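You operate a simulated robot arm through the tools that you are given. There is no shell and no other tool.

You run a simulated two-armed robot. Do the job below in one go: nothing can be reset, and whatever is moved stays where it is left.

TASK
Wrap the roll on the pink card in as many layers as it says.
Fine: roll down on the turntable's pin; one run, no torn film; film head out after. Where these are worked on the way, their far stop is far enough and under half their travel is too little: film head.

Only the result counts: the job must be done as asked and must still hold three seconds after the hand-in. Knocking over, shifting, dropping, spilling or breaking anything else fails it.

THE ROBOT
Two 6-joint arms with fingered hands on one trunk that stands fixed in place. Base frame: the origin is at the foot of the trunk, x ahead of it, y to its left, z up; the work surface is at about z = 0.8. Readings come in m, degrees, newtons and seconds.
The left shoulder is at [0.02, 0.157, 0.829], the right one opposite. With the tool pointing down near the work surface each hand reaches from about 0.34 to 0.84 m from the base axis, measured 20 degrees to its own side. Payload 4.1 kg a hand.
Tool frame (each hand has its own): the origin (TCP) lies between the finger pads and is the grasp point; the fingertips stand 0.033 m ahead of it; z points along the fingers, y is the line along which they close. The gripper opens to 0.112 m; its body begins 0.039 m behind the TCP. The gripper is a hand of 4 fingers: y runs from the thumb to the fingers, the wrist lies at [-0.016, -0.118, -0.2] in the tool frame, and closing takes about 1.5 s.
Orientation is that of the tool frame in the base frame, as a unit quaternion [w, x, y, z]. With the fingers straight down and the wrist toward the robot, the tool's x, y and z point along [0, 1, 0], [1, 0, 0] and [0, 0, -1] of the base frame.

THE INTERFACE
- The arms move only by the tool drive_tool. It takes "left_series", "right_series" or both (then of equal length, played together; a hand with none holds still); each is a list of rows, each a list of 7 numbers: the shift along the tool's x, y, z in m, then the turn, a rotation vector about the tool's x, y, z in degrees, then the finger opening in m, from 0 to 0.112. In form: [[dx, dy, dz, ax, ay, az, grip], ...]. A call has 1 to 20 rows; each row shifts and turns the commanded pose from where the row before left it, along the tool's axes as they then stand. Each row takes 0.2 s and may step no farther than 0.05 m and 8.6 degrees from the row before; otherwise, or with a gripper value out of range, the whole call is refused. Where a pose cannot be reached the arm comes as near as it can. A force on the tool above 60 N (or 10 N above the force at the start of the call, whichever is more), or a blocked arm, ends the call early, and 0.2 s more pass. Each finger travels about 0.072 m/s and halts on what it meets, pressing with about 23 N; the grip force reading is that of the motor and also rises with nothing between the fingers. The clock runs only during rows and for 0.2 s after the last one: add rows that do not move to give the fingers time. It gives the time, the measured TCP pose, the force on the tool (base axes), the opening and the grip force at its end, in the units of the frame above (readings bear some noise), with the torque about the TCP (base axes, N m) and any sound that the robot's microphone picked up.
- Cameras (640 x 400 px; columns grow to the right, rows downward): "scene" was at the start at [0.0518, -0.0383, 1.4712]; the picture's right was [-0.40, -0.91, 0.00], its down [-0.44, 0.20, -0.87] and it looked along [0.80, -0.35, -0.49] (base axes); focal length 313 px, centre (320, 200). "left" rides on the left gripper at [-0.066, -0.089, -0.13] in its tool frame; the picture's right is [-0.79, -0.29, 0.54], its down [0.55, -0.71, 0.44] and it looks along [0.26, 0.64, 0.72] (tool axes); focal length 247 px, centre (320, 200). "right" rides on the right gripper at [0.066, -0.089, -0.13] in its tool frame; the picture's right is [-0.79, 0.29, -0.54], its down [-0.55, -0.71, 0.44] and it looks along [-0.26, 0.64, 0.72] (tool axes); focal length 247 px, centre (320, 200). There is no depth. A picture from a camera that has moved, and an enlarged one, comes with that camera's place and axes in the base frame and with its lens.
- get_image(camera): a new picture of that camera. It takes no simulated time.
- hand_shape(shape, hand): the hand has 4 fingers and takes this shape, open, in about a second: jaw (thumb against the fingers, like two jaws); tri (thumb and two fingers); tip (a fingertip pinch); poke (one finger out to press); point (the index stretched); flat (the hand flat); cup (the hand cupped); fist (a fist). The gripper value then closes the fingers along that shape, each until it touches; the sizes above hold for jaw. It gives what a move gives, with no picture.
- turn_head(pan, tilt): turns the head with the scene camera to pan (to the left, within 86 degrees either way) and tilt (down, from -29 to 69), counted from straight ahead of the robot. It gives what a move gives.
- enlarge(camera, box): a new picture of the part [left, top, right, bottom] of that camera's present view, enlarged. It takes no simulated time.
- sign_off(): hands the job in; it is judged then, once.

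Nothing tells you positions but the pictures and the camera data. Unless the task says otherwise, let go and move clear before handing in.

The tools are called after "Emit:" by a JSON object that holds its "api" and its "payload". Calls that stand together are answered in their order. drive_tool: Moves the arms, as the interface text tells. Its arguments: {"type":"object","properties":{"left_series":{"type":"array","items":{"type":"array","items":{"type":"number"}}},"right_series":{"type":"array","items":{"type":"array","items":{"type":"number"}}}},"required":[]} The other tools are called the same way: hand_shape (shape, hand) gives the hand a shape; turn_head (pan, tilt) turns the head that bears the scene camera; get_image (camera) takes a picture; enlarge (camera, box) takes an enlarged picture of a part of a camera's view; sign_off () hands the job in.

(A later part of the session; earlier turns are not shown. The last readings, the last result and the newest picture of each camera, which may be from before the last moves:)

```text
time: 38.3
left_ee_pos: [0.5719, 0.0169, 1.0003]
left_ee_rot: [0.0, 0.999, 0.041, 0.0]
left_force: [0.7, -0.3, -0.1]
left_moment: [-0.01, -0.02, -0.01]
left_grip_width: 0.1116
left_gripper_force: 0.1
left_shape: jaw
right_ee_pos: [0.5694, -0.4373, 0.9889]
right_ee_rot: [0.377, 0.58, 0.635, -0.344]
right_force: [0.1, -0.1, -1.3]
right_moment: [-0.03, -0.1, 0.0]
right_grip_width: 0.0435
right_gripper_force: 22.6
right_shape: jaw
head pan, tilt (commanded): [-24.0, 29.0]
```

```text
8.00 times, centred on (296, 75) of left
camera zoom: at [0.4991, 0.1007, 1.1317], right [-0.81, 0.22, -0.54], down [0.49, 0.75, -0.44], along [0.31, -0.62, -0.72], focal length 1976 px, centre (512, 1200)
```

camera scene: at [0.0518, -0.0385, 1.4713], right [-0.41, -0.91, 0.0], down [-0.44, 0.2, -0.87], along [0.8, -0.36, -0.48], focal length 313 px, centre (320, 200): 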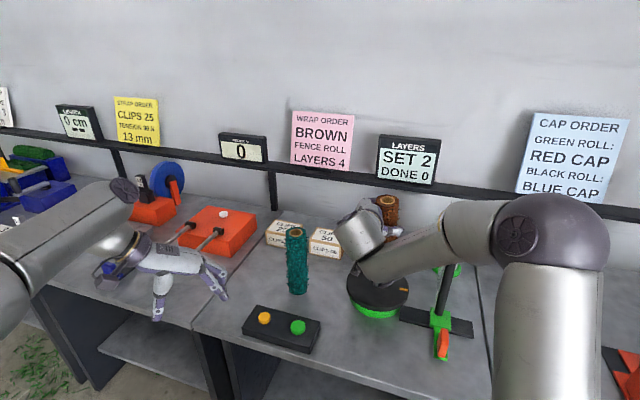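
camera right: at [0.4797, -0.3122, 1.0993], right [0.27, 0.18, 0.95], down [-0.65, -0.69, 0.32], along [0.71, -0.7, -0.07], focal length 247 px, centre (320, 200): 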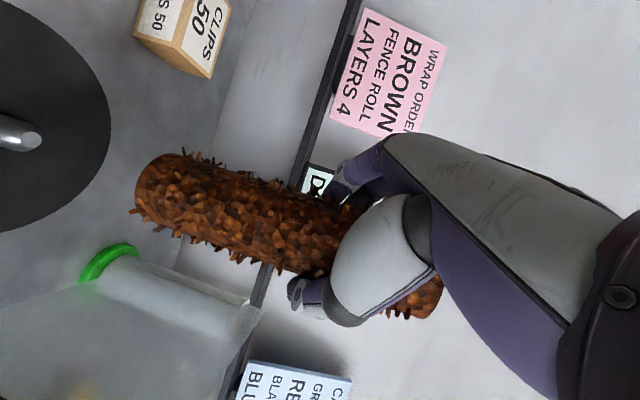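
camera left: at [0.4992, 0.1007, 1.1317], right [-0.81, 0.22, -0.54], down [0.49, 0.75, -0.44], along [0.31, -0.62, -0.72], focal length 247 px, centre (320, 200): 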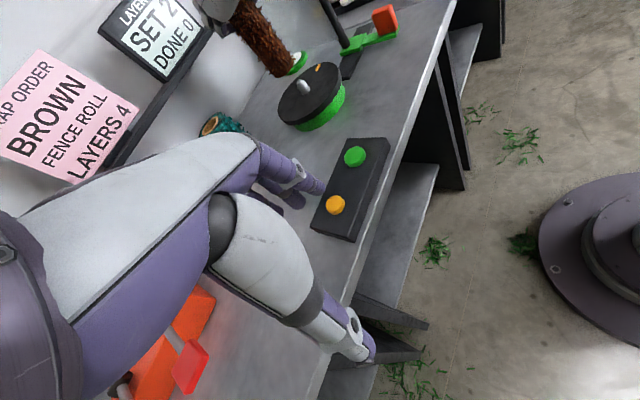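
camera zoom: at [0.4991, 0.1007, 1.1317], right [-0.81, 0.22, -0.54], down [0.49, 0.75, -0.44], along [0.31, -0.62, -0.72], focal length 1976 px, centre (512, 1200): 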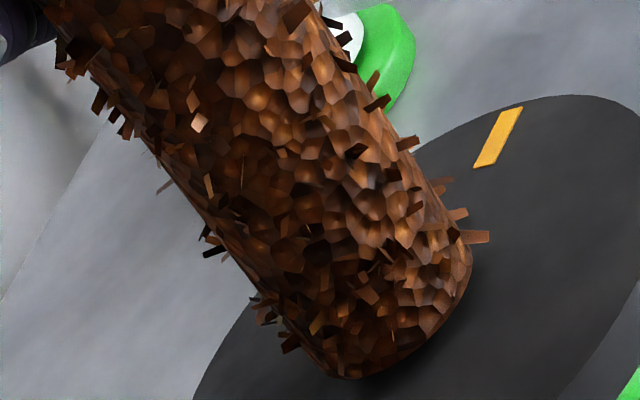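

Still free of contact force. Continuing the last centimetre or so until it seats.

Emit:
{"api": "drive_tool", "payload": {"right_series": [[0.0035, 0, 0.0019, 0, 0, 0, 0.03], [0.0035, 0, 0.0019, 0, 0, 0, 0.03]]}}

Emit:
{"api": "drive_tool", "payload": {"right_series": [[0.0026, 0, 0.0014, 0, 0, 0, 0.03], [0, 0, 0, 0, 0, 0, 0.03]]}}

Emit:
{"api": "enlarge", "payload": {"camera": "left", "box": [256, 50, 336, 100]}}

```text
time: 38.9
left_ee_pos: [0.5709, 0.0157, 1.0012]
left_ee_rot: [0.0, 0.999, 0.041, 0.0]
left_force: [0.5, -0.2, 0.4]
left_moment: [-0.01, -0.01, -0.02]
left_grip_width: 0.1118
left_gripper_force: 0.1
left_shape: jaw
right_ee_pos: [0.5709, -0.4376, 0.9845]
right_ee_rot: [0.378, 0.581, 0.633, -0.344]
right_force: [2.1, -1.7, 7.1]
right_moment: [-0.13, -0.23, 0.02]
right_grip_width: 0.0432
right_gripper_force: 23.8
right_shape: jaw
head pan, tilt (commanded): [-24.0, 29.0]
```

```text
time: 39.5
left_ee_pos: [0.5717, 0.0167, 1.0005]
left_ee_rot: [0.0, 0.999, 0.041, 0.0]
left_force: [0.2, 0.2, -0.2]
left_moment: [0.01, -0.03, -0.02]
left_grip_width: 0.1117
left_gripper_force: 0.1
left_shape: jaw
right_ee_pos: [0.5699, -0.4384, 0.9833]
right_ee_rot: [0.379, 0.581, 0.633, -0.344]
right_force: [7.2, -5.4, 21.1]
right_moment: [-0.3, -0.58, -0.01]
right_grip_width: 0.0436
right_gripper_force: 23.0
right_shape: jaw
head pan, tilt (commanded): [-24.0, 29.0]
```

```text
8.00 times, centred on (296, 75) of left
camera zoom: at [0.4989, 0.1008, 1.1318], right [-0.81, 0.22, -0.54], down [0.49, 0.75, -0.44], along [0.31, -0.62, -0.72], focal length 1976 px, centre (512, 1200)
```

zoom: 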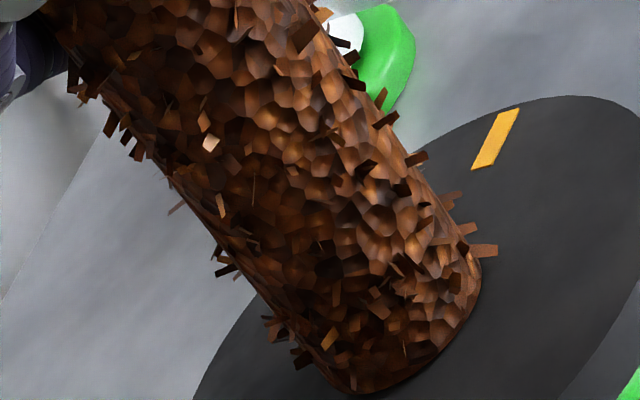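

Contact felt at 21 N with the roll's bottom right at the disc: it looks seated. I'll ease off slightly and open the fingers gently.

Emit:
{"api": "drive_tool", "payload": {"right_series": [[-0.0013, 0, -0.0007, 0, 0, 0, 0.03], [0, 0, 0, 0, 0, 0, 0.045], [0, 0, 0, 0, 0, 0, 0.055], [0, 0, 0, 0, 0, 0, 0.065], [0, 0, 0, 0, 0, 0, 0.08], [0, 0, 0, 0, 0, 0, 0.1], [0, 0, 0, 0, 0, 0, 0.1], [0, 0, 0, 0, 0, 0, 0.1]]}}

Emit:
{"api": "get_image", "payload": {"camera": "right"}}

Emit:
{"api": "enlarge", "payload": {"camera": "left", "box": [220, 0, 380, 100]}}

Emit:
{"api": "enlarge", "payload": {"camera": "scene", "box": [320, 160, 480, 320]}}

```text
time: 41.3
left_ee_pos: [0.5724, 0.0168, 1.0004]
left_ee_rot: [0.0, 0.999, 0.041, 0.0]
left_force: [-0.1, -0.2, -0.7]
left_moment: [0.01, -0.02, -0.05]
left_grip_width: 0.1116
left_gripper_force: 0.0
left_shape: jaw
right_ee_pos: [0.5702, -0.4368, 0.9807]
right_ee_rot: [0.375, 0.58, 0.635, -0.345]
right_force: [0.5, 0.1, -0.4]
right_moment: [-0.02, -0.01, 0.02]
right_grip_width: 0.0997
right_gripper_force: 0.2
right_shape: jaw
head pan, tilt (commanded): [-24.0, 29.0]
```

```text
taken
camera right: at [0.4675, -0.3001, 0.9853], right [0.28, 0.12, 0.95], down [-0.65, -0.71, 0.28], along [0.71, -0.7, -0.12], focal length 247 px, centre (320, 200)
```

right: 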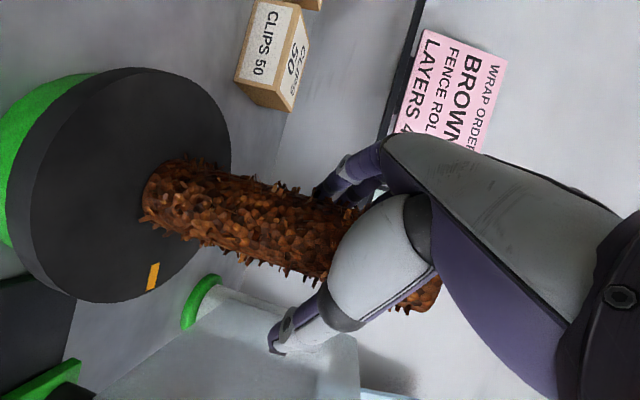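

```text
4.00 times, centred on (300, 50) of left
camera zoom: at [0.4991, 0.1007, 1.1317], right [-0.81, 0.22, -0.54], down [0.49, 0.75, -0.44], along [0.31, -0.62, -0.72], focal length 988 px, centre (400, 800)
```

zoom: 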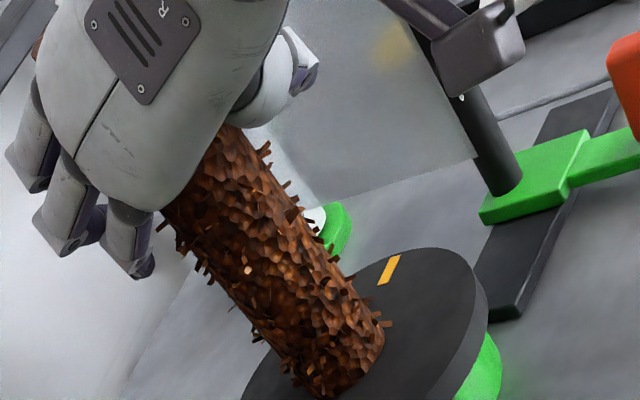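

```text
2.50 times, centred on (400, 240) of scene
camera zoom: at [0.0518, -0.0384, 1.4713], right [-0.41, -0.91, 0.0], down [-0.44, 0.2, -0.87], along [0.8, -0.36, -0.48], focal length 783 px, centre (120, 100)
```

zoom: 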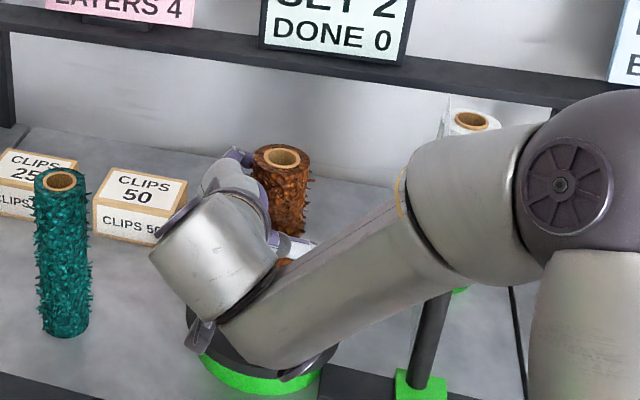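

The roll stands upright on the turntable, centred over the pin. I'll open fully and back the hand straight out.

Emit:
{"api": "drive_tool", "payload": {"right_series": [[0, 0, 0, 0, 0, 0, 0.112], [0.0073, 0, -0.0132, 0, 0, 0, 0.112], [0.0145, 0, -0.0263, 0, 0, 0, 0.112], [0.0145, 0, -0.0263, 0, 0, 0, 0.112], [0.0145, 0, -0.0263, 0, 0, 0, 0.112], [0.0145, 0, -0.0263, 0, 0, 0, 0.112], [0, 0, 0, 0, 0, 0, 0.112]]}}

Emit:
{"api": "get_image", "payload": {"camera": "right"}}

Emit:
{"api": "get_image", "payload": {"camera": "scene"}}

Emit:
{"api": "enlarge", "payload": {"camera": "left", "box": [220, 0, 380, 120]}}

```text
time: 42.9
left_ee_pos: [0.5717, 0.0159, 1.0006]
left_ee_rot: [0.0, 0.999, 0.041, -0.001]
left_force: [-0.1, -0.1, 0.7]
left_moment: [-0.02, 0.01, 0.02]
left_grip_width: 0.1115
left_gripper_force: 0.1
left_shape: jaw
right_ee_pos: [0.5582, -0.3028, 0.9807]
right_ee_rot: [0.375, 0.58, 0.635, -0.346]
right_force: [0.0, -0.1, -0.2]
right_moment: [0.0, -0.03, 0.01]
right_grip_width: 0.1116
right_gripper_force: 0.0
right_shape: jaw
head pan, tilt (commanded): [-24.0, 29.0]
```

```text
taken
camera right: at [0.4555, -0.1663, 0.9853], right [0.28, 0.12, 0.95], down [-0.65, -0.71, 0.28], along [0.71, -0.7, -0.12], focal length 247 px, centre (320, 200)
```

right: 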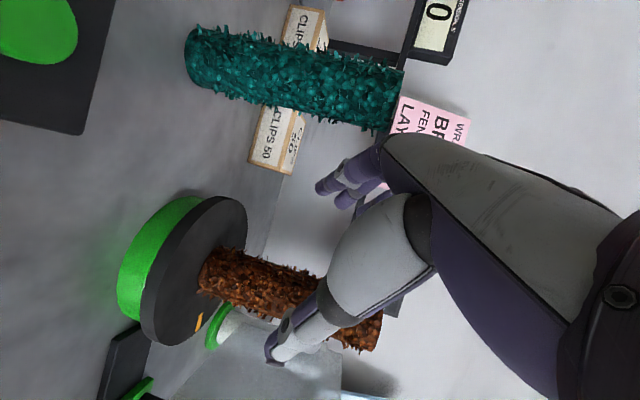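

```text
taken
camera scene: at [0.0518, -0.0385, 1.4713], right [-0.41, -0.91, 0.0], down [-0.44, 0.2, -0.87], along [0.8, -0.36, -0.48], focal length 313 px, centre (320, 200)
```

scene: 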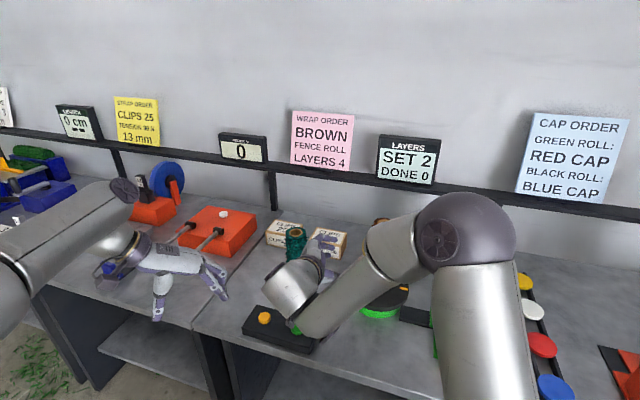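

```text
3.33 times, centred on (300, 60) of left
camera zoom: at [0.4991, 0.1006, 1.1317], right [-0.81, 0.22, -0.54], down [0.49, 0.75, -0.44], along [0.31, -0.62, -0.72], focal length 823 px, centre (387, 667)
```

zoom: 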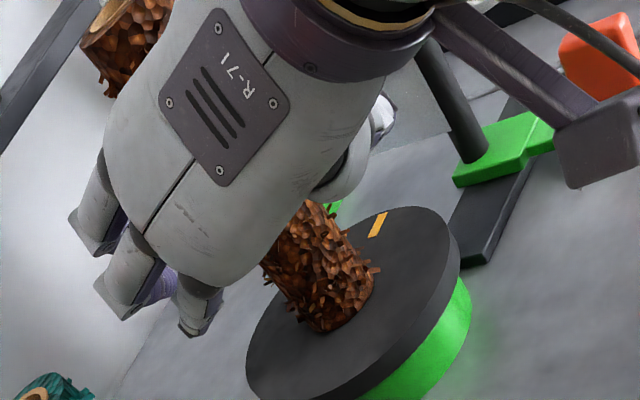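

The roll is standing on the pin, hand clear. Next: raise the right hand, turn it fingers-down, and later grip the film head's orange handle.

Emit:
{"api": "drive_tool", "payload": {"right_series": [[-0.0395, 0, -0.0217, 0, 0, 0, 0.112], [-0.0395, 0, -0.0217, 0, 0, 0, 0.112], [-0.0395, 0, -0.0217, 0, 0, 0, 0.112], [-0.0395, 0, -0.0217, 0, 0, 0, 0.112], [0, 0, 0, 0, 7.65, 0, 0.112], [0, 0, 0, 0, 7.65, 0, 0.112], [0, 0, 0, 0, 7.65, 0, 0.112], [0, 0, 0, 0, 7.65, 0, 0.112], [0, 0, 0, 0, 7.65, 0, 0.112], [0, 0, 0, 0, 7.65, 0, 0.112], [0, 0, 0, 0, 7.65, 0, 0.112], [0, 0, 0, 0, 7.65, 0, 0.112], [0, 0, 0, 0, 0, 0, 0.112]]}}

Emit:
{"api": "get_image", "payload": {"camera": "scene"}}

Emit:
{"api": "get_image", "payload": {"camera": "right"}}

```text
time: 45.7
left_ee_pos: [0.5722, 0.0167, 0.9995]
left_ee_rot: [0.0, 0.999, 0.041, 0.0]
left_force: [0.4, -0.6, 0.8]
left_moment: [-0.01, 0.02, -0.04]
left_grip_width: 0.1118
left_gripper_force: 0.0
left_shape: jaw
right_ee_pos: [0.5588, -0.3017, 1.1606]
right_ee_rot: [-0.001, 0.674, 0.738, -0.001]
right_force: [-0.5, -0.1, 0.3]
right_moment: [0.03, -0.02, -0.02]
right_grip_width: 0.1116
right_gripper_force: 0.0
right_shape: jaw
head pan, tilt (commanded): [-24.0, 29.0]
```

```text
taken
camera scene: at [0.0518, -0.0384, 1.4713], right [-0.41, -0.91, 0.0], down [-0.44, 0.2, -0.87], along [0.8, -0.36, -0.48], focal length 313 px, centre (320, 200)
```

scene: 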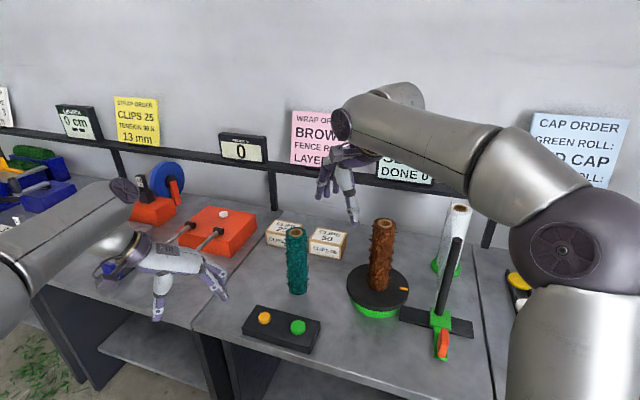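

```text
taken
camera right: at [0.4629, -0.2453, 1.2902], right [0.36, -0.76, 0.54], down [-0.66, -0.61, -0.43], along [0.66, -0.2, -0.72], focal length 247 px, centre (320, 200)
```

right: 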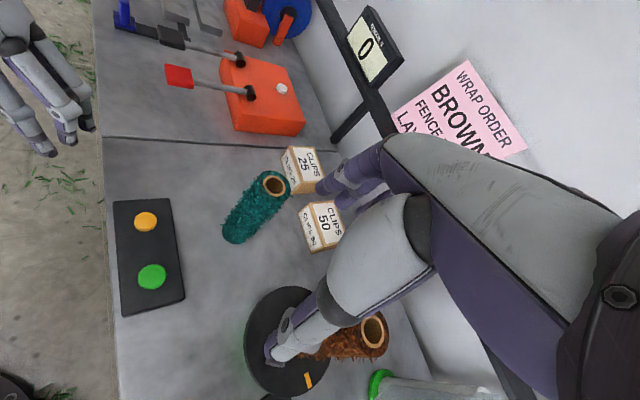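

The brown roll is upright on the turntable. Let me zoom in on it and the film head handle.

Emit:
{"api": "enlarge", "payload": {"camera": "scene", "box": [330, 200, 490, 370]}}

Emit:
{"api": "enlarge", "payload": {"camera": "scene", "box": [396, 295, 476, 365]}}

Emit:
{"api": "get_image", "payload": {"camera": "left"}}

Emit:
{"api": "enlarge", "payload": {"camera": "left", "box": [300, 0, 460, 100]}}

```text
2.35 times, centred on (410, 285) of scene
camera zoom: at [0.0518, -0.0384, 1.4713], right [-0.41, -0.91, 0.0], down [-0.44, 0.2, -0.87], along [0.8, -0.36, -0.48], focal length 737 px, centre (108, 0)
```

zoom: 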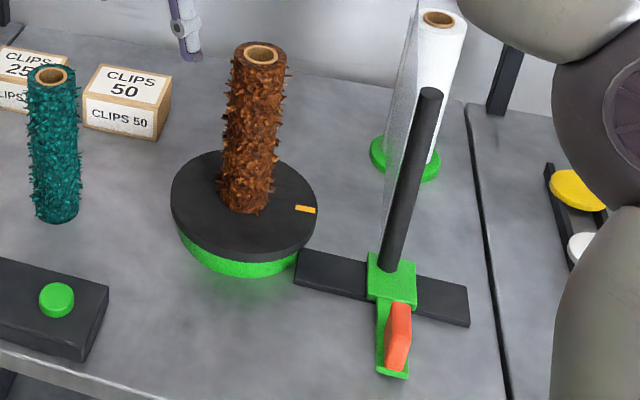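

```text
5.71 times, centred on (436, 330) of scene
camera zoom: at [0.0518, -0.0384, 1.4713], right [-0.41, -0.91, 0.0], down [-0.44, 0.2, -0.87], along [0.8, -0.36, -0.48], focal length 1790 px, centre (-343, -543)
```

zoom: 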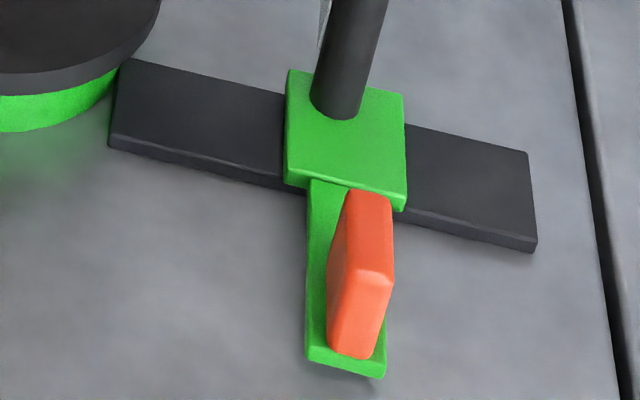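

```text
taken
camera left: at [0.4991, 0.1007, 1.1317], right [-0.81, 0.22, -0.54], down [0.49, 0.75, -0.44], along [0.31, -0.62, -0.72], focal length 247 px, centre (320, 200)
```

left: 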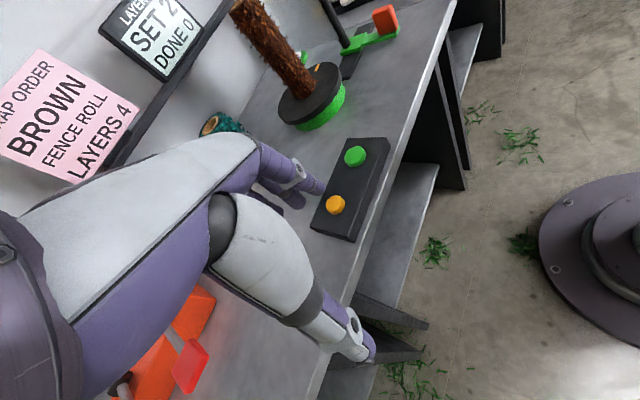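

```text
4.00 times, centred on (380, 50) of left
camera zoom: at [0.4991, 0.1007, 1.1317], right [-0.81, 0.22, -0.54], down [0.49, 0.75, -0.44], along [0.31, -0.62, -0.72], focal length 988 px, centre (80, 800)
```

zoom: 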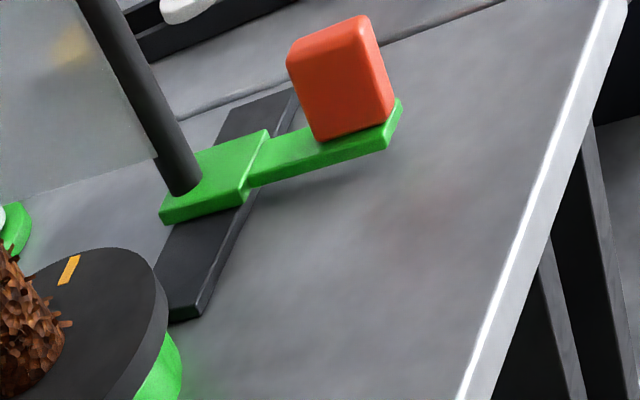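

The roll is seated upright. The orange handle is a thin upright block at about (0.364, -0.485), top z ≈ 0.864. First I'll set the layer count with the left hand: shaping it to poke.

Emit:
{"api": "hand_shape", "payload": {"shape": "poke", "hand": "left"}}

Emit:
{"api": "get_image", "payload": {"camera": "left"}}

Emit:
{"api": "get_image", "payload": {"camera": "scene"}}

Emit:
{"api": "enlarge", "payload": {"camera": "scene", "box": [80, 200, 340, 360]}}

Emit:
{"api": "get_image", "payload": {"camera": "right"}}

```text
time: 46.6
left_ee_pos: [0.5729, 0.0163, 1.0013]
left_ee_rot: [0.0, 0.999, 0.041, 0.0]
left_force: [-0.2, -0.1, -0.7]
left_moment: [-0.01, -0.03, -0.01]
left_grip_width: 0.0
left_gripper_force: 0.0
left_shape: poke
right_ee_pos: [0.557, -0.3019, 1.1609]
right_ee_rot: [0.0, 0.675, 0.738, -0.001]
right_force: [0.5, 0.8, 0.5]
right_moment: [-0.03, 0.01, 0.0]
right_grip_width: 0.1117
right_gripper_force: 0.1
right_shape: jaw
head pan, tilt (commanded): [-24.0, 29.0]
```

```text
taken
camera left: at [0.4991, 0.1007, 1.1317], right [-0.81, 0.22, -0.54], down [0.49, 0.75, -0.44], along [0.31, -0.62, -0.72], focal length 247 px, centre (320, 200)
```

left: 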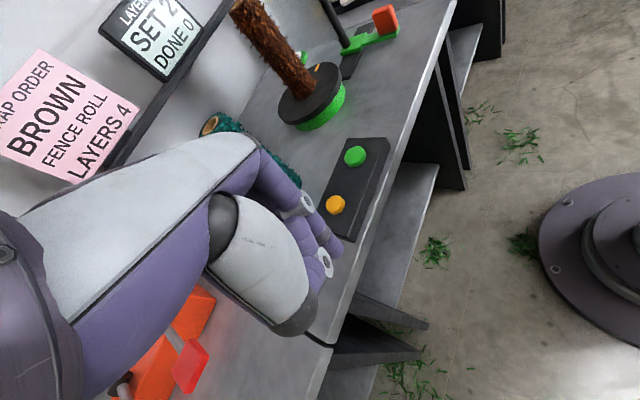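

```text
taken
camera scene: at [0.0518, -0.0384, 1.4713], right [-0.41, -0.91, 0.0], down [-0.44, 0.2, -0.87], along [0.8, -0.36, -0.48], focal length 313 px, centre (320, 200)
```

scene: 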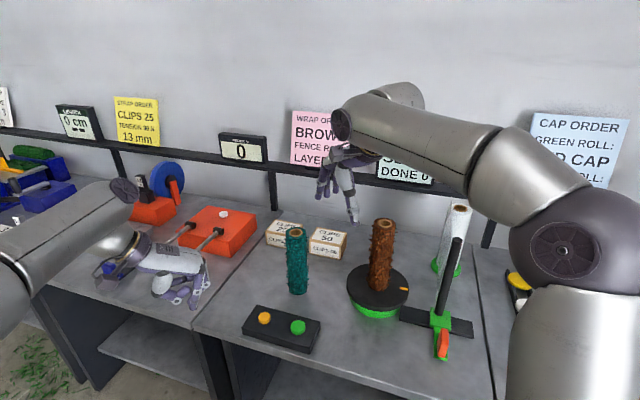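

```text
2.46 times, centred on (210, 280) of scene
camera zoom: at [0.0518, -0.0384, 1.4713], right [-0.41, -0.91, 0.0], down [-0.44, 0.2, -0.87], along [0.8, -0.36, -0.48], focal length 771 px, centre (591, 3)
```

zoom: 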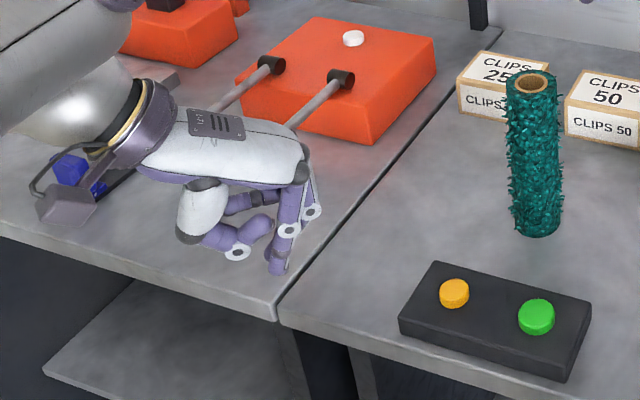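

```text
taken
camera right: at [0.4629, -0.2451, 1.2902], right [0.36, -0.76, 0.54], down [-0.66, -0.61, -0.43], along [0.66, -0.2, -0.72], focal length 247 px, centre (320, 200)
```

right: 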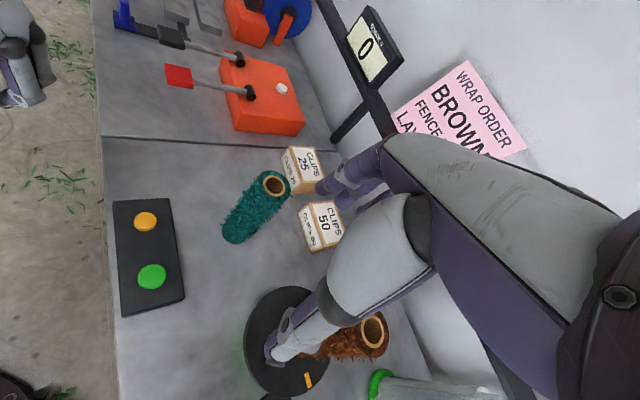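

In poke shape the left index tip sits right under the TCP. The buttons are at orange (0.602, -0.134) and green (0.542, -0.199). I'll move the right hand over to above the film-head handle, then bring the left finger over the orange button.

Emit:
{"api": "drive_tool", "payload": {"right_series": [[-0.0235, -0.0299, 0.0057, 0, 0, 0, 0.112], [-0.0235, -0.0299, 0.0057, 0, 0, 0, 0.112], [-0.0235, -0.0299, 0.0057, 0, 0, 0, 0.112], [-0.0235, -0.0299, 0.0057, 0, 0, 0, 0.112], [-0.0235, -0.0299, 0.0057, 0, 0, 0, 0.112], [-0.0235, -0.0299, 0.0057, 0, 0, 0, 0.112], [-0.0235, -0.0299, 0.0057, 0, 0, 0, 0.112], [0, 0, 0, 0, 0, -8, 0.112], [0, 0, 0, 0, 0, -8, 0.112], [0, 0, 0, 0, 0, -8, 0.112], [0, 0, 0, 0, 0, -8, 0.112], [0, 0, 0, 0, 0, -8, 0.112], [0, 0, 0, 0, 0, 0, 0.112]], "left_series": [[0, 0, 0, 0, 0, 0, 0], [0, 0, 0, 0, 0, 0, 0], [0, 0, 0, 0, 0, 0, 0], [0, 0, 0, 0, 0, 0, 0], [0, 0, 0, 0, 0, 0, 0], [0, 0, 0, 0, 0, 0, 0], [0, 0, 0, 0, 0, 0, 0], [0, 0, 0, 0, 0, 0, 0], [0.00415, 0.038, 0, 0, 0, 0, 0], [0.00415, 0.038, 0, 0, 0, 0, 0], [0.00415, 0.038, 0, 0, 0, 0, 0], [0.00415, 0.038, 0, 0, 0, 0, 0], [0, 0, 0, 0, 0, 0, 0]]}}

Emit:
{"api": "get_image", "payload": {"camera": "scene"}}

Emit:
{"api": "get_image", "payload": {"camera": "right"}}

Emit:
{"api": "get_image", "payload": {"camera": "left"}}

```text
time: 49.4
left_ee_pos: [0.5951, -0.1217, 0.997]
left_ee_rot: [0.0, 0.999, 0.041, 0.0]
left_force: [-0.5, -0.5, -0.6]
left_moment: [-0.03, -0.04, -0.03]
left_grip_width: 0.0001
left_gripper_force: 0.2
left_shape: poke
left hand out of reach, approached as far as the arm can: row 12
right_ee_pos: [0.3642, -0.4843, 1.1217]
right_ee_rot: [0.0, 0.38, 0.925, -0.001]
right_force: [-0.1, -0.7, -0.4]
right_moment: [-0.04, -0.01, 0.0]
right_grip_width: 0.1117
right_gripper_force: 0.1
right_shape: jaw
head pan, tilt (commanded): [-24.0, 29.0]
```

```text
taken
camera scene: at [0.0518, -0.0385, 1.4713], right [-0.41, -0.91, 0.0], down [-0.44, 0.2, -0.87], along [0.8, -0.36, -0.48], focal length 313 px, centre (320, 200)
```

scene: 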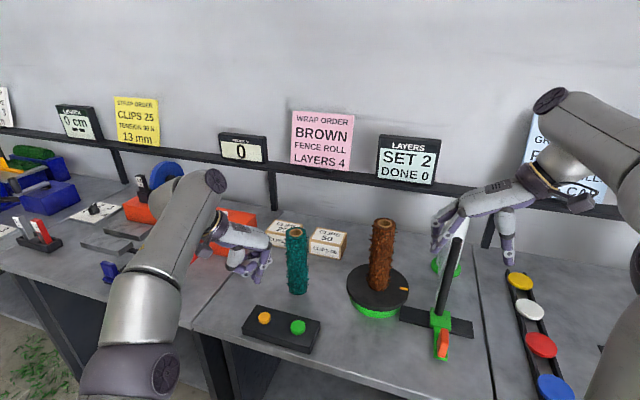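

```text
taken
camera right: at [0.2545, -0.502, 1.2512], right [0.77, -0.35, 0.54], down [-0.11, -0.89, -0.43], along [0.63, 0.27, -0.72], focal length 247 px, centre (320, 200)
```

right: 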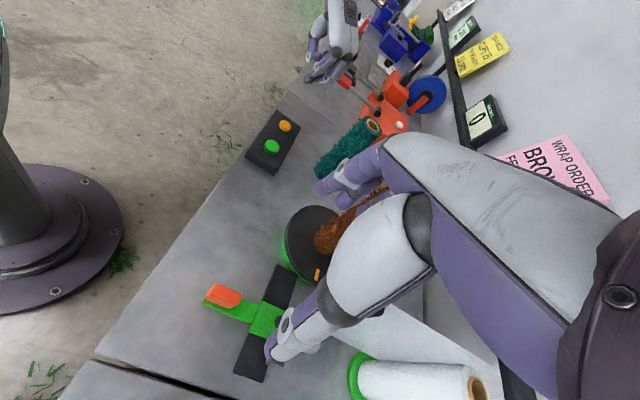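

```text
taken
camera left: at [0.523, -0.0369, 1.1279], right [-0.81, 0.22, -0.54], down [0.49, 0.75, -0.44], along [0.31, -0.62, -0.72], focal length 247 px, centre (320, 200)
```

left: 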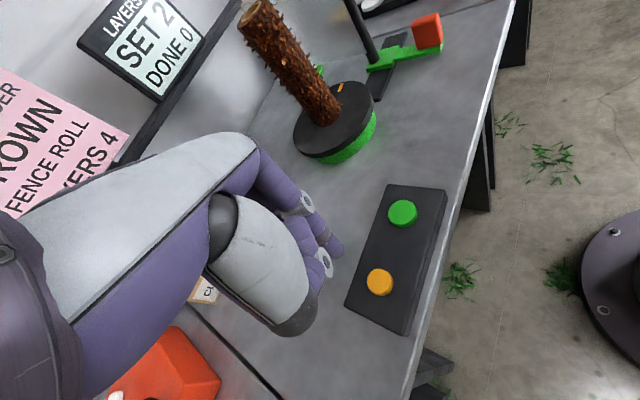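

The left arm was at full stretch at that height; lowering eases it. I'll lower the finger to a few centimetres above the orange button and verify alignment.

Emit:
{"api": "drive_tool", "payload": {"left_series": [[0, 0, 0.03, 0, 0, 0, 0], [0.003, 0.006, 0.02, 0, 0, 0, 0], [0.003, 0.0063, 0.01, 0, 0, 0, 0], [0, 0, 0, 0, 0, 0, 0]]}}

Emit:
{"api": "enlarge", "payload": {"camera": "scene", "box": [200, 220, 340, 360]}}

Emit:
{"api": "enlarge", "payload": {"camera": "right", "box": [220, 60, 380, 180]}}

Emit:
{"api": "enlarge", "payload": {"camera": "left", "box": [280, 180, 460, 340]}}

```text
time: 50.4
left_ee_pos: [0.6024, -0.1347, 0.9365]
left_ee_rot: [-0.001, 0.999, 0.042, 0.0]
left_force: [0.0, 0.3, -0.5]
left_moment: [0.01, 0.03, 0.0]
left_grip_width: 0.0
left_gripper_force: 0.1
left_shape: poke
right_ee_pos: [0.3639, -0.4848, 1.1207]
right_ee_rot: [-0.001, 0.381, 0.925, -0.001]
right_force: [-0.7, 0.9, 0.1]
right_moment: [-0.02, 0.02, 0.01]
right_grip_width: 0.112
right_gripper_force: 0.0
right_shape: jaw
head pan, tilt (commanded): [-24.0, 29.0]
```

```text
2.86 times, centred on (270, 290) of scene
camera zoom: at [0.0518, -0.0384, 1.4713], right [-0.41, -0.91, 0.0], down [-0.44, 0.2, -0.87], along [0.8, -0.36, -0.48], focal length 895 px, centre (463, -57)
```

zoom: 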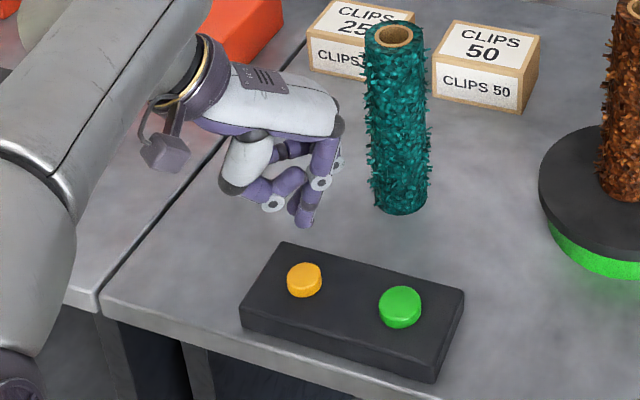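

```text
3.33 times, centred on (300, 120) of right
camera zoom: at [0.2544, -0.5017, 1.2513], right [0.76, -0.35, 0.54], down [-0.11, -0.89, -0.43], along [0.64, 0.27, -0.72], focal length 823 px, centre (387, 467)
```

zoom: 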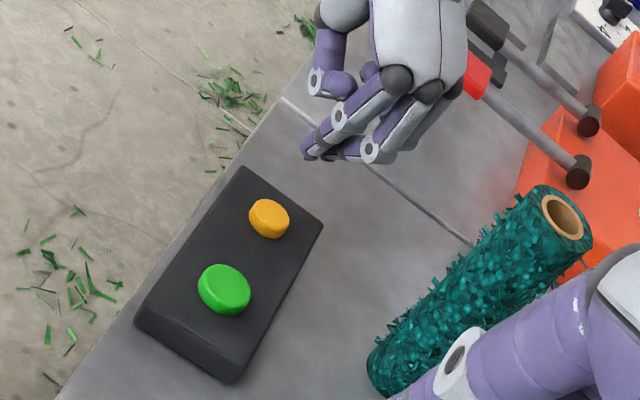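

```text
2.50 times, centred on (370, 260) of left
camera zoom: at [0.5291, -0.0492, 1.0682], right [-0.81, 0.22, -0.54], down [0.49, 0.75, -0.44], along [0.31, -0.62, -0.72], focal length 617 px, centre (195, 50)
```

zoom: 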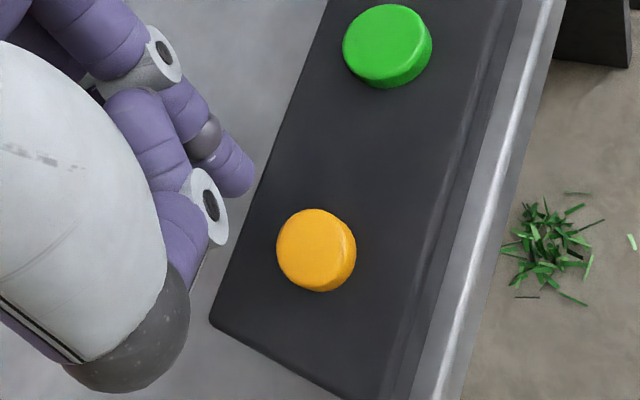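

The fingertip is directly above the orange button (~6 cm). I'll descend to near contact, then press gently and watch the display.

Emit:
{"api": "drive_tool", "payload": {"left_series": [[0, -0.002, 0.015, 0, 0, 0, 0], [0, 0, 0.015, 0, 0, 0, 0], [0, 0, 0.015, 0, 0, 0, 0], [0, 0, 0.01, 0, 0, 0, 0], [0, 0, 0, 0, 0, 0, 0]]}}

Emit:
{"api": "enlarge", "payload": {"camera": "scene", "box": [200, 220, 340, 360]}}

Emit:
{"api": "enlarge", "payload": {"camera": "left", "box": [280, 180, 460, 340]}}

```text
time: 51.6
left_ee_pos: [0.6034, -0.131, 0.8838]
left_ee_rot: [0.001, 0.999, 0.041, 0.0]
left_force: [-0.7, 0.2, -0.6]
left_moment: [0.03, 0.02, 0.01]
left_grip_width: 0.0001
left_gripper_force: 0.0
left_shape: poke
right_ee_pos: [0.3644, -0.4846, 1.1219]
right_ee_rot: [0.0, 0.381, 0.925, 0.0]
right_force: [0.3, 0.5, 0.5]
right_moment: [-0.04, -0.02, -0.01]
right_grip_width: 0.1118
right_gripper_force: 0.1
right_shape: jaw
head pan, tilt (commanded): [-24.0, 29.0]
```

```text
2.86 times, centred on (270, 290) of scene
camera zoom: at [0.0518, -0.0384, 1.4713], right [-0.41, -0.91, 0.0], down [-0.44, 0.2, -0.87], along [0.8, -0.36, -0.48], focal length 895 px, centre (463, -57)
```

zoom: 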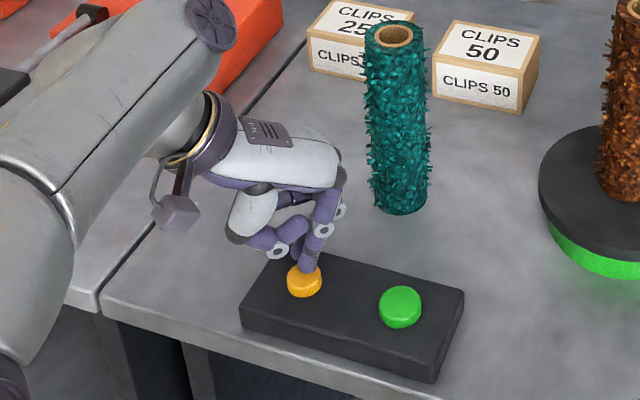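

```text
2.50 times, centred on (370, 260) of left
camera zoom: at [0.53, -0.0476, 1.015], right [-0.81, 0.22, -0.54], down [0.49, 0.75, -0.44], along [0.31, -0.62, -0.72], focal length 617 px, centre (195, 50)
```

zoom: 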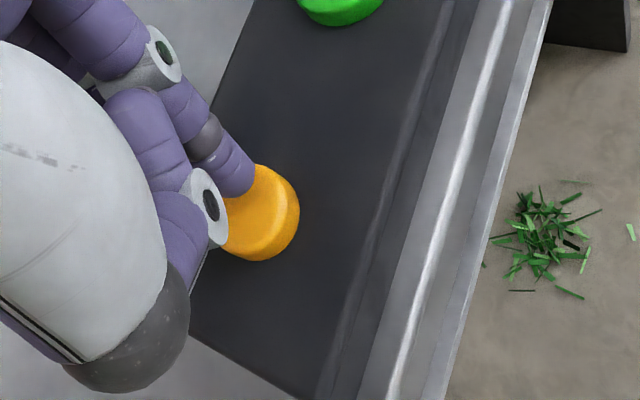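

The fingertip is just above the orange button, well centred. Pressing slowly.

Emit:
{"api": "drive_tool", "payload": {"left_series": [[0, 0, 0.004, 0, 0, 0, 0], [0, 0, 0.004, 0, 0, 0, 0], [0, 0, 0.003, 0, 0, 0, 0]]}}

Emit:
{"api": "enlarge", "payload": {"camera": "scene", "box": [370, 125, 450, 190]}}

```text
time: 52.4
left_ee_pos: [0.6027, -0.1327, 0.8732]
left_ee_rot: [-0.001, 0.999, 0.042, -0.001]
left_force: [0.5, -0.3, 1.3]
left_moment: [0.0, -0.03, 0.01]
left_grip_width: 0.0002
left_gripper_force: 0.1
left_shape: poke
right_ee_pos: [0.3636, -0.485, 1.1215]
right_ee_rot: [0.0, 0.381, 0.924, -0.001]
right_force: [-0.2, 0.4, 0.0]
right_moment: [0.01, -0.03, -0.03]
right_grip_width: 0.1119
right_gripper_force: 0.0
right_shape: jaw
head pan, tilt (commanded): [-24.0, 29.0]
```

```text
6.15 times, centred on (410, 158) of scene
camera zoom: at [0.0517, -0.0384, 1.4713], right [-0.41, -0.91, 0.0], down [-0.44, 0.2, -0.87], along [0.8, -0.36, -0.48], focal length 1927 px, centre (-234, 462)
```

zoom: 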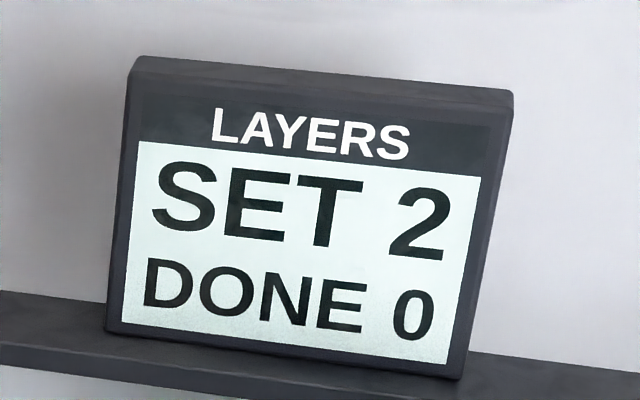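

Contact is just beginning (1.3 N); the display still reads SET 2. Pressing a little further.

Emit:
{"api": "drive_tool", "payload": {"left_series": [[0, 0, 0.002, 0, 0, 0, 0], [0, 0, 0.001, 0, 0, 0, 0]]}}

Emit:
{"api": "enlarge", "payload": {"camera": "scene", "box": [370, 125, 450, 190]}}

```text
time: 53.0
left_ee_pos: [0.603, -0.134, 0.8703]
left_ee_rot: [-0.001, 0.999, 0.041, 0.0]
left_force: [-0.8, 0.7, 1.9]
left_moment: [0.04, 0.0, -0.01]
left_grip_width: 0.0003
left_gripper_force: 0.1
left_shape: poke
right_ee_pos: [0.3638, -0.4851, 1.1217]
right_ee_rot: [0.0, 0.381, 0.925, 0.0]
right_force: [-0.4, 0.7, 0.1]
right_moment: [0.03, 0.0, -0.01]
right_grip_width: 0.1115
right_gripper_force: 0.0
right_shape: jaw
head pan, tilt (commanded): [-24.0, 29.0]
heard: click
```

```text
6.15 times, centred on (410, 158) of scene
camera zoom: at [0.0517, -0.0384, 1.4713], right [-0.41, -0.91, 0.0], down [-0.44, 0.2, -0.87], along [0.8, -0.36, -0.48], focal length 1927 px, centre (-234, 462)
```

zoom: 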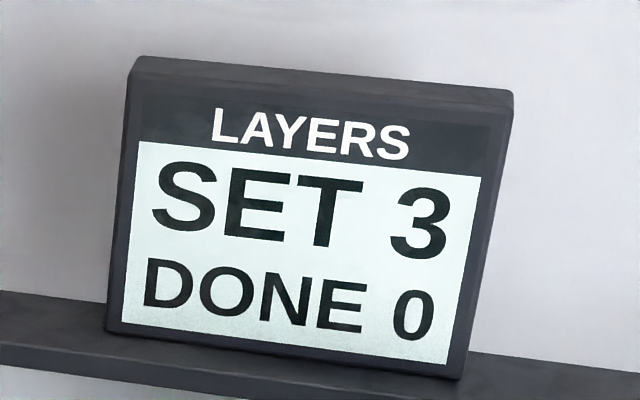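

A click, and the display shows SET 3. I'll release and press once more.

Emit:
{"api": "drive_tool", "payload": {"left_series": [[0, 0, -0.007, 0, 0, 0, 0], [0, 0, -0.007, 0, 0, 0, 0], [0, 0, 0, 0, 0, 0, 0]]}}

Emit:
{"api": "enlarge", "payload": {"camera": "scene", "box": [370, 125, 450, 190]}}

Emit:
{"api": "drive_tool", "payload": {"left_series": [[0, 0, 0.006, 0, 0, 0, 0], [0, 0, 0.005, 0, 0, 0, 0], [0, 0, 0.003, 0, 0, 0, 0]]}}

Emit:
{"api": "enlarge", "payload": {"camera": "scene", "box": [370, 125, 450, 190]}}

```text
time: 53.8
left_ee_pos: [0.604, -0.1334, 0.8829]
left_ee_rot: [0.001, 0.999, 0.041, 0.0]
left_force: [-0.7, 0.5, -1.2]
left_moment: [0.0, 0.0, 0.01]
left_grip_width: 0.0001
left_gripper_force: 0.0
left_shape: poke
right_ee_pos: [0.3643, -0.4844, 1.1207]
right_ee_rot: [-0.001, 0.381, 0.925, -0.002]
right_force: [0.6, 0.3, 0.6]
right_moment: [-0.02, -0.01, -0.01]
right_grip_width: 0.1117
right_gripper_force: 0.0
right_shape: jaw
head pan, tilt (commanded): [-24.0, 29.0]
```

```text
6.15 times, centred on (410, 158) of scene
camera zoom: at [0.0518, -0.0384, 1.4713], right [-0.41, -0.91, 0.0], down [-0.44, 0.2, -0.87], along [0.8, -0.36, -0.48], focal length 1927 px, centre (-234, 462)
```

zoom: 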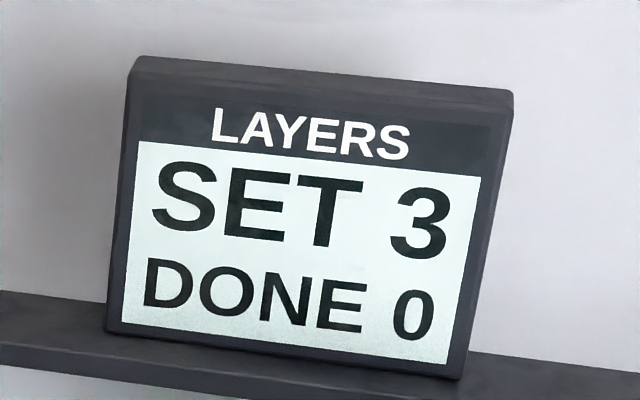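

```text
time: 54.6
left_ee_pos: [0.6025, -0.1335, 0.8703]
left_ee_rot: [0.0, 0.999, 0.041, 0.001]
left_force: [1.9, -1.7, 2.8]
left_moment: [-0.04, -0.04, -0.04]
left_grip_width: 0.0002
left_gripper_force: 0.1
left_shape: poke
right_ee_pos: [0.3642, -0.483, 1.1227]
right_ee_rot: [-0.001, 0.381, 0.925, -0.001]
right_force: [0.5, 0.5, 0.2]
right_moment: [0.02, -0.04, 0.0]
right_grip_width: 0.1119
right_gripper_force: 0.0
right_shape: jaw
head pan, tilt (commanded): [-24.0, 29.0]
heard: click
```

```text
6.15 times, centred on (410, 158) of scene
camera zoom: at [0.0517, -0.0385, 1.4713], right [-0.41, -0.91, 0.0], down [-0.44, 0.2, -0.87], along [0.8, -0.36, -0.48], focal length 1927 px, centre (-234, 462)
```

zoom: 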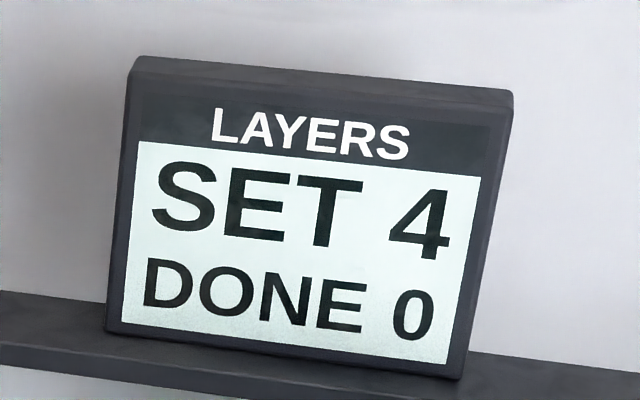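

SET 4 matches the card. I'll lift the left finger clear and lower the right hand over the orange film-head handle.

Emit:
{"api": "drive_tool", "payload": {"left_series": [[0, 0, -0.01, 0, 0, 0, 0], [0, 0, -0.015, 0, 0, 0, 0], [0, 0, -0.015, 0, 0, 0, 0], [0, 0, 0, 0, 0, 0, 0], [0, 0, 0, 0, 0, 0, 0], [0, 0, 0, 0, 0, 0, 0]], "right_series": [[0.0117, 0, 0.034, 0, 0, 0, 0.112], [0, 0, 0.034, 0, 0, 0, 0.112], [0, 0, 0.034, 0, 0, 0, 0.112], [0, 0, 0.034, 0, 0, 0, 0.112], [0, 0, 0.034, 0, 0, 0, 0.112], [0, 0, 0, 0, 0, 0, 0.112]]}}

Emit:
{"api": "get_image", "payload": {"camera": "scene"}}

Emit:
{"api": "enlarge", "payload": {"camera": "scene", "box": [390, 220, 550, 370]}}

Emit:
{"api": "get_image", "payload": {"camera": "right"}}

Emit:
{"api": "enlarge", "payload": {"camera": "left", "box": [320, 0, 520, 120]}}

```text
time: 56.0
left_ee_pos: [0.6047, -0.132, 0.9095]
left_ee_rot: [-0.001, 0.999, 0.041, 0.0]
left_force: [0.1, 0.1, -0.1]
left_moment: [-0.01, 0.02, 0.0]
left_grip_width: 0.0002
left_gripper_force: 0.1
left_shape: poke
right_ee_pos: [0.3536, -0.4765, 0.9499]
right_ee_rot: [-0.001, 0.382, 0.924, -0.002]
right_force: [0.3, 0.3, -0.2]
right_moment: [-0.03, -0.02, 0.0]
right_grip_width: 0.1118
right_gripper_force: 0.0
right_shape: jaw
head pan, tilt (commanded): [-24.0, 29.0]
```

```text
taken
camera scene: at [0.0517, -0.0384, 1.4713], right [-0.41, -0.91, 0.0], down [-0.44, 0.2, -0.87], along [0.8, -0.36, -0.48], focal length 313 px, centre (320, 200)
```

scene: 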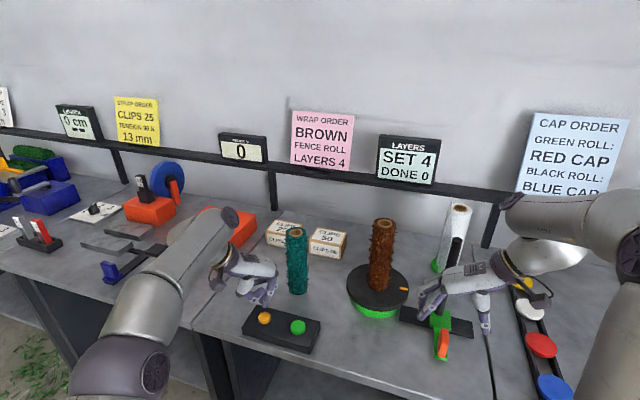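

```text
2.67 times, centred on (470, 295) of scene
camera zoom: at [0.0517, -0.0384, 1.4713], right [-0.41, -0.91, 0.0], down [-0.44, 0.2, -0.87], along [0.8, -0.36, -0.48], focal length 835 px, centre (-80, -53)
```

zoom: 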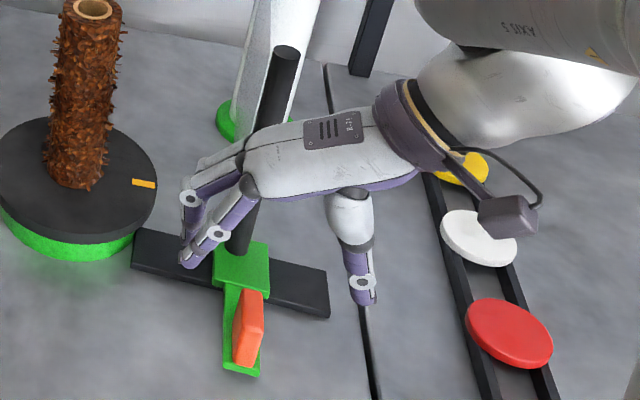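

```text
taken
camera right: at [0.2447, -0.4939, 1.0802], right [0.76, -0.35, 0.54], down [-0.11, -0.89, -0.43], along [0.64, 0.27, -0.72], focal length 247 px, centre (320, 200)
```

right: 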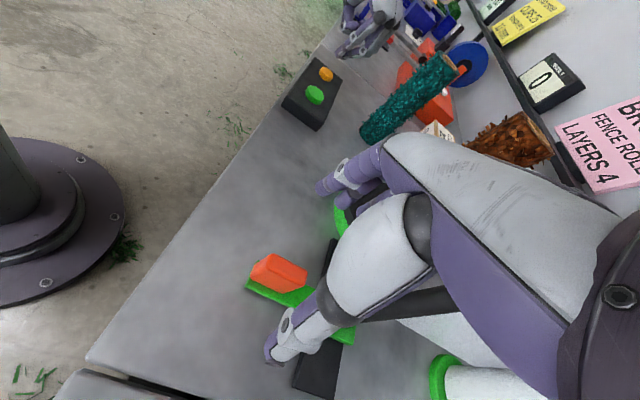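

```text
3.20 times, centred on (420, 60) of left
camera zoom: at [0.5299, -0.0477, 1.04], right [-0.81, 0.22, -0.54], down [0.49, 0.75, -0.44], along [0.31, -0.62, -0.72], focal length 790 px, centre (0, 648)
```

zoom: 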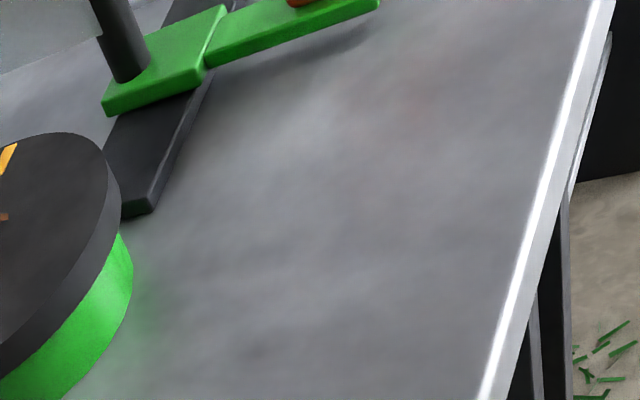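

The hand is above the handle. I'll zoom the right camera to verify the handle lies between thumb and fingers before going down.

Emit:
{"api": "enlarge", "payload": {"camera": "right", "box": [220, 200, 380, 400]}}

Emit:
{"api": "enlarge", "payload": {"camera": "scene", "box": [420, 290, 470, 365]}}

```text
2.00 times, centred on (300, 300) of right
camera zoom: at [0.2447, -0.4939, 1.0802], right [0.76, -0.35, 0.54], down [-0.11, -0.89, -0.43], along [0.64, 0.27, -0.72], focal length 494 px, centre (360, 0)
```

zoom: 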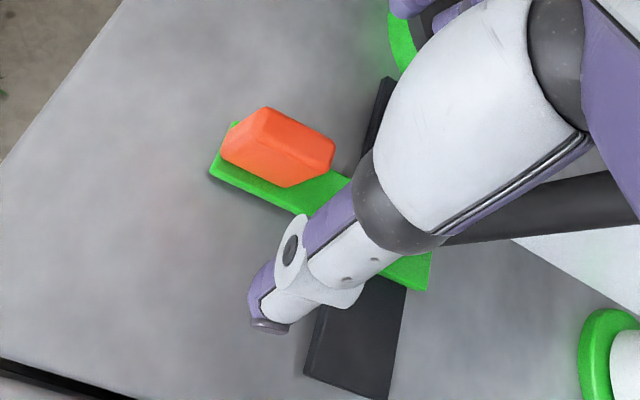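

```text
5.33 times, centred on (445, 328) of scene
camera zoom: at [0.0517, -0.0384, 1.4713], right [-0.41, -0.91, 0.0], down [-0.44, 0.2, -0.87], along [0.8, -0.36, -0.48], focal length 1670 px, centre (-347, -480)
```

zoom: 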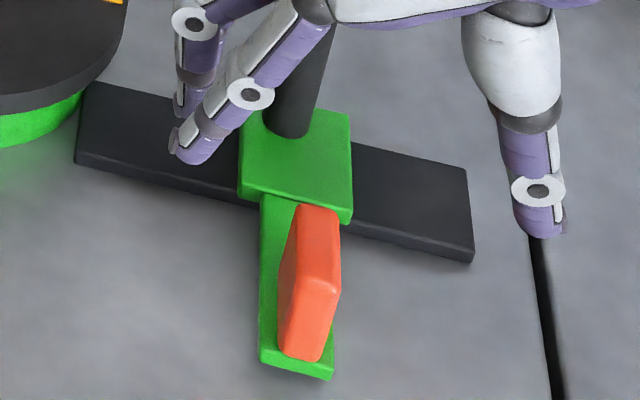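

The handle is centred between thumb and fingers (top at about z 0.87). Lowering the right hand around it.

Emit:
{"api": "drive_tool", "payload": {"right_series": [[0, 0.001, 0.03, 0, 0, 0, 0.112], [0, 0.001, 0.03, 0, 0, 0, 0.112], [0, 0, 0.014, 0, 0, 0, 0.112], [0, 0, 0.012, 0, 0, 0, 0.112], [0, 0, 0, 0, 0, 0, 0.112]]}}

Emit:
{"api": "enlarge", "payload": {"camera": "scene", "box": [390, 220, 550, 370]}}

Emit:
{"api": "enlarge", "payload": {"camera": "right", "box": [220, 200, 380, 400]}}

Emit:
{"api": "enlarge", "payload": {"camera": "left", "box": [320, 0, 520, 120]}}

```text
time: 57.2
left_ee_pos: [0.6027, -0.1311, 0.9082]
left_ee_rot: [0.0, 0.999, 0.041, 0.0]
left_force: [0.3, -0.6, -0.2]
left_moment: [-0.02, -0.01, 0.01]
left_grip_width: 0.0001
left_gripper_force: 0.0
left_shape: poke
right_ee_pos: [0.356, -0.4749, 0.8646]
right_ee_rot: [-0.001, 0.382, 0.924, -0.001]
right_force: [-0.1, 0.2, -0.1]
right_moment: [-0.04, 0.01, -0.01]
right_grip_width: 0.1121
right_gripper_force: 0.1
right_shape: jaw
head pan, tilt (commanded): [-24.0, 29.0]
```

```text
2.67 times, centred on (470, 295) of scene
camera zoom: at [0.0518, -0.0384, 1.4713], right [-0.41, -0.91, 0.0], down [-0.44, 0.2, -0.87], along [0.8, -0.36, -0.48], focal length 835 px, centre (-80, -53)
```

zoom: 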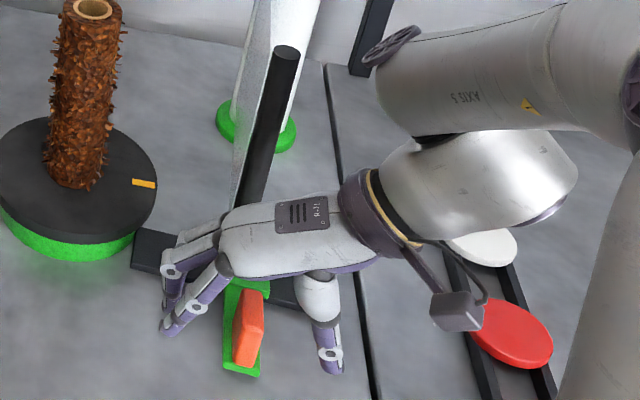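

```text
2.00 times, centred on (300, 300) of right
camera zoom: at [0.247, -0.4919, 0.9944], right [0.76, -0.36, 0.54], down [-0.11, -0.89, -0.43], along [0.64, 0.27, -0.72], focal length 494 px, centre (360, 0)
```

zoom: 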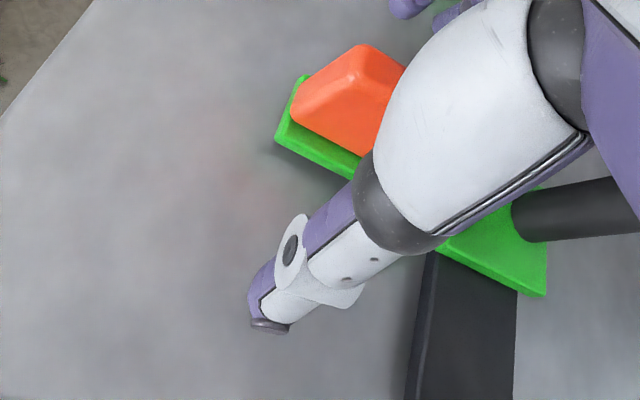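

```text
3.20 times, centred on (420, 60) of left
camera zoom: at [0.53, -0.0478, 1.04], right [-0.81, 0.22, -0.54], down [0.49, 0.75, -0.44], along [0.31, -0.62, -0.72], focal length 790 px, centre (0, 648)
```

zoom: 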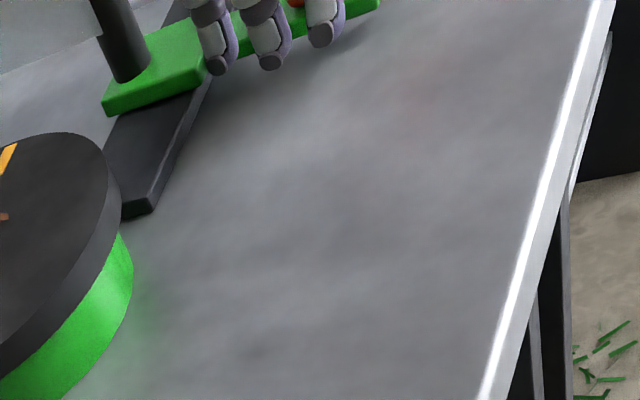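

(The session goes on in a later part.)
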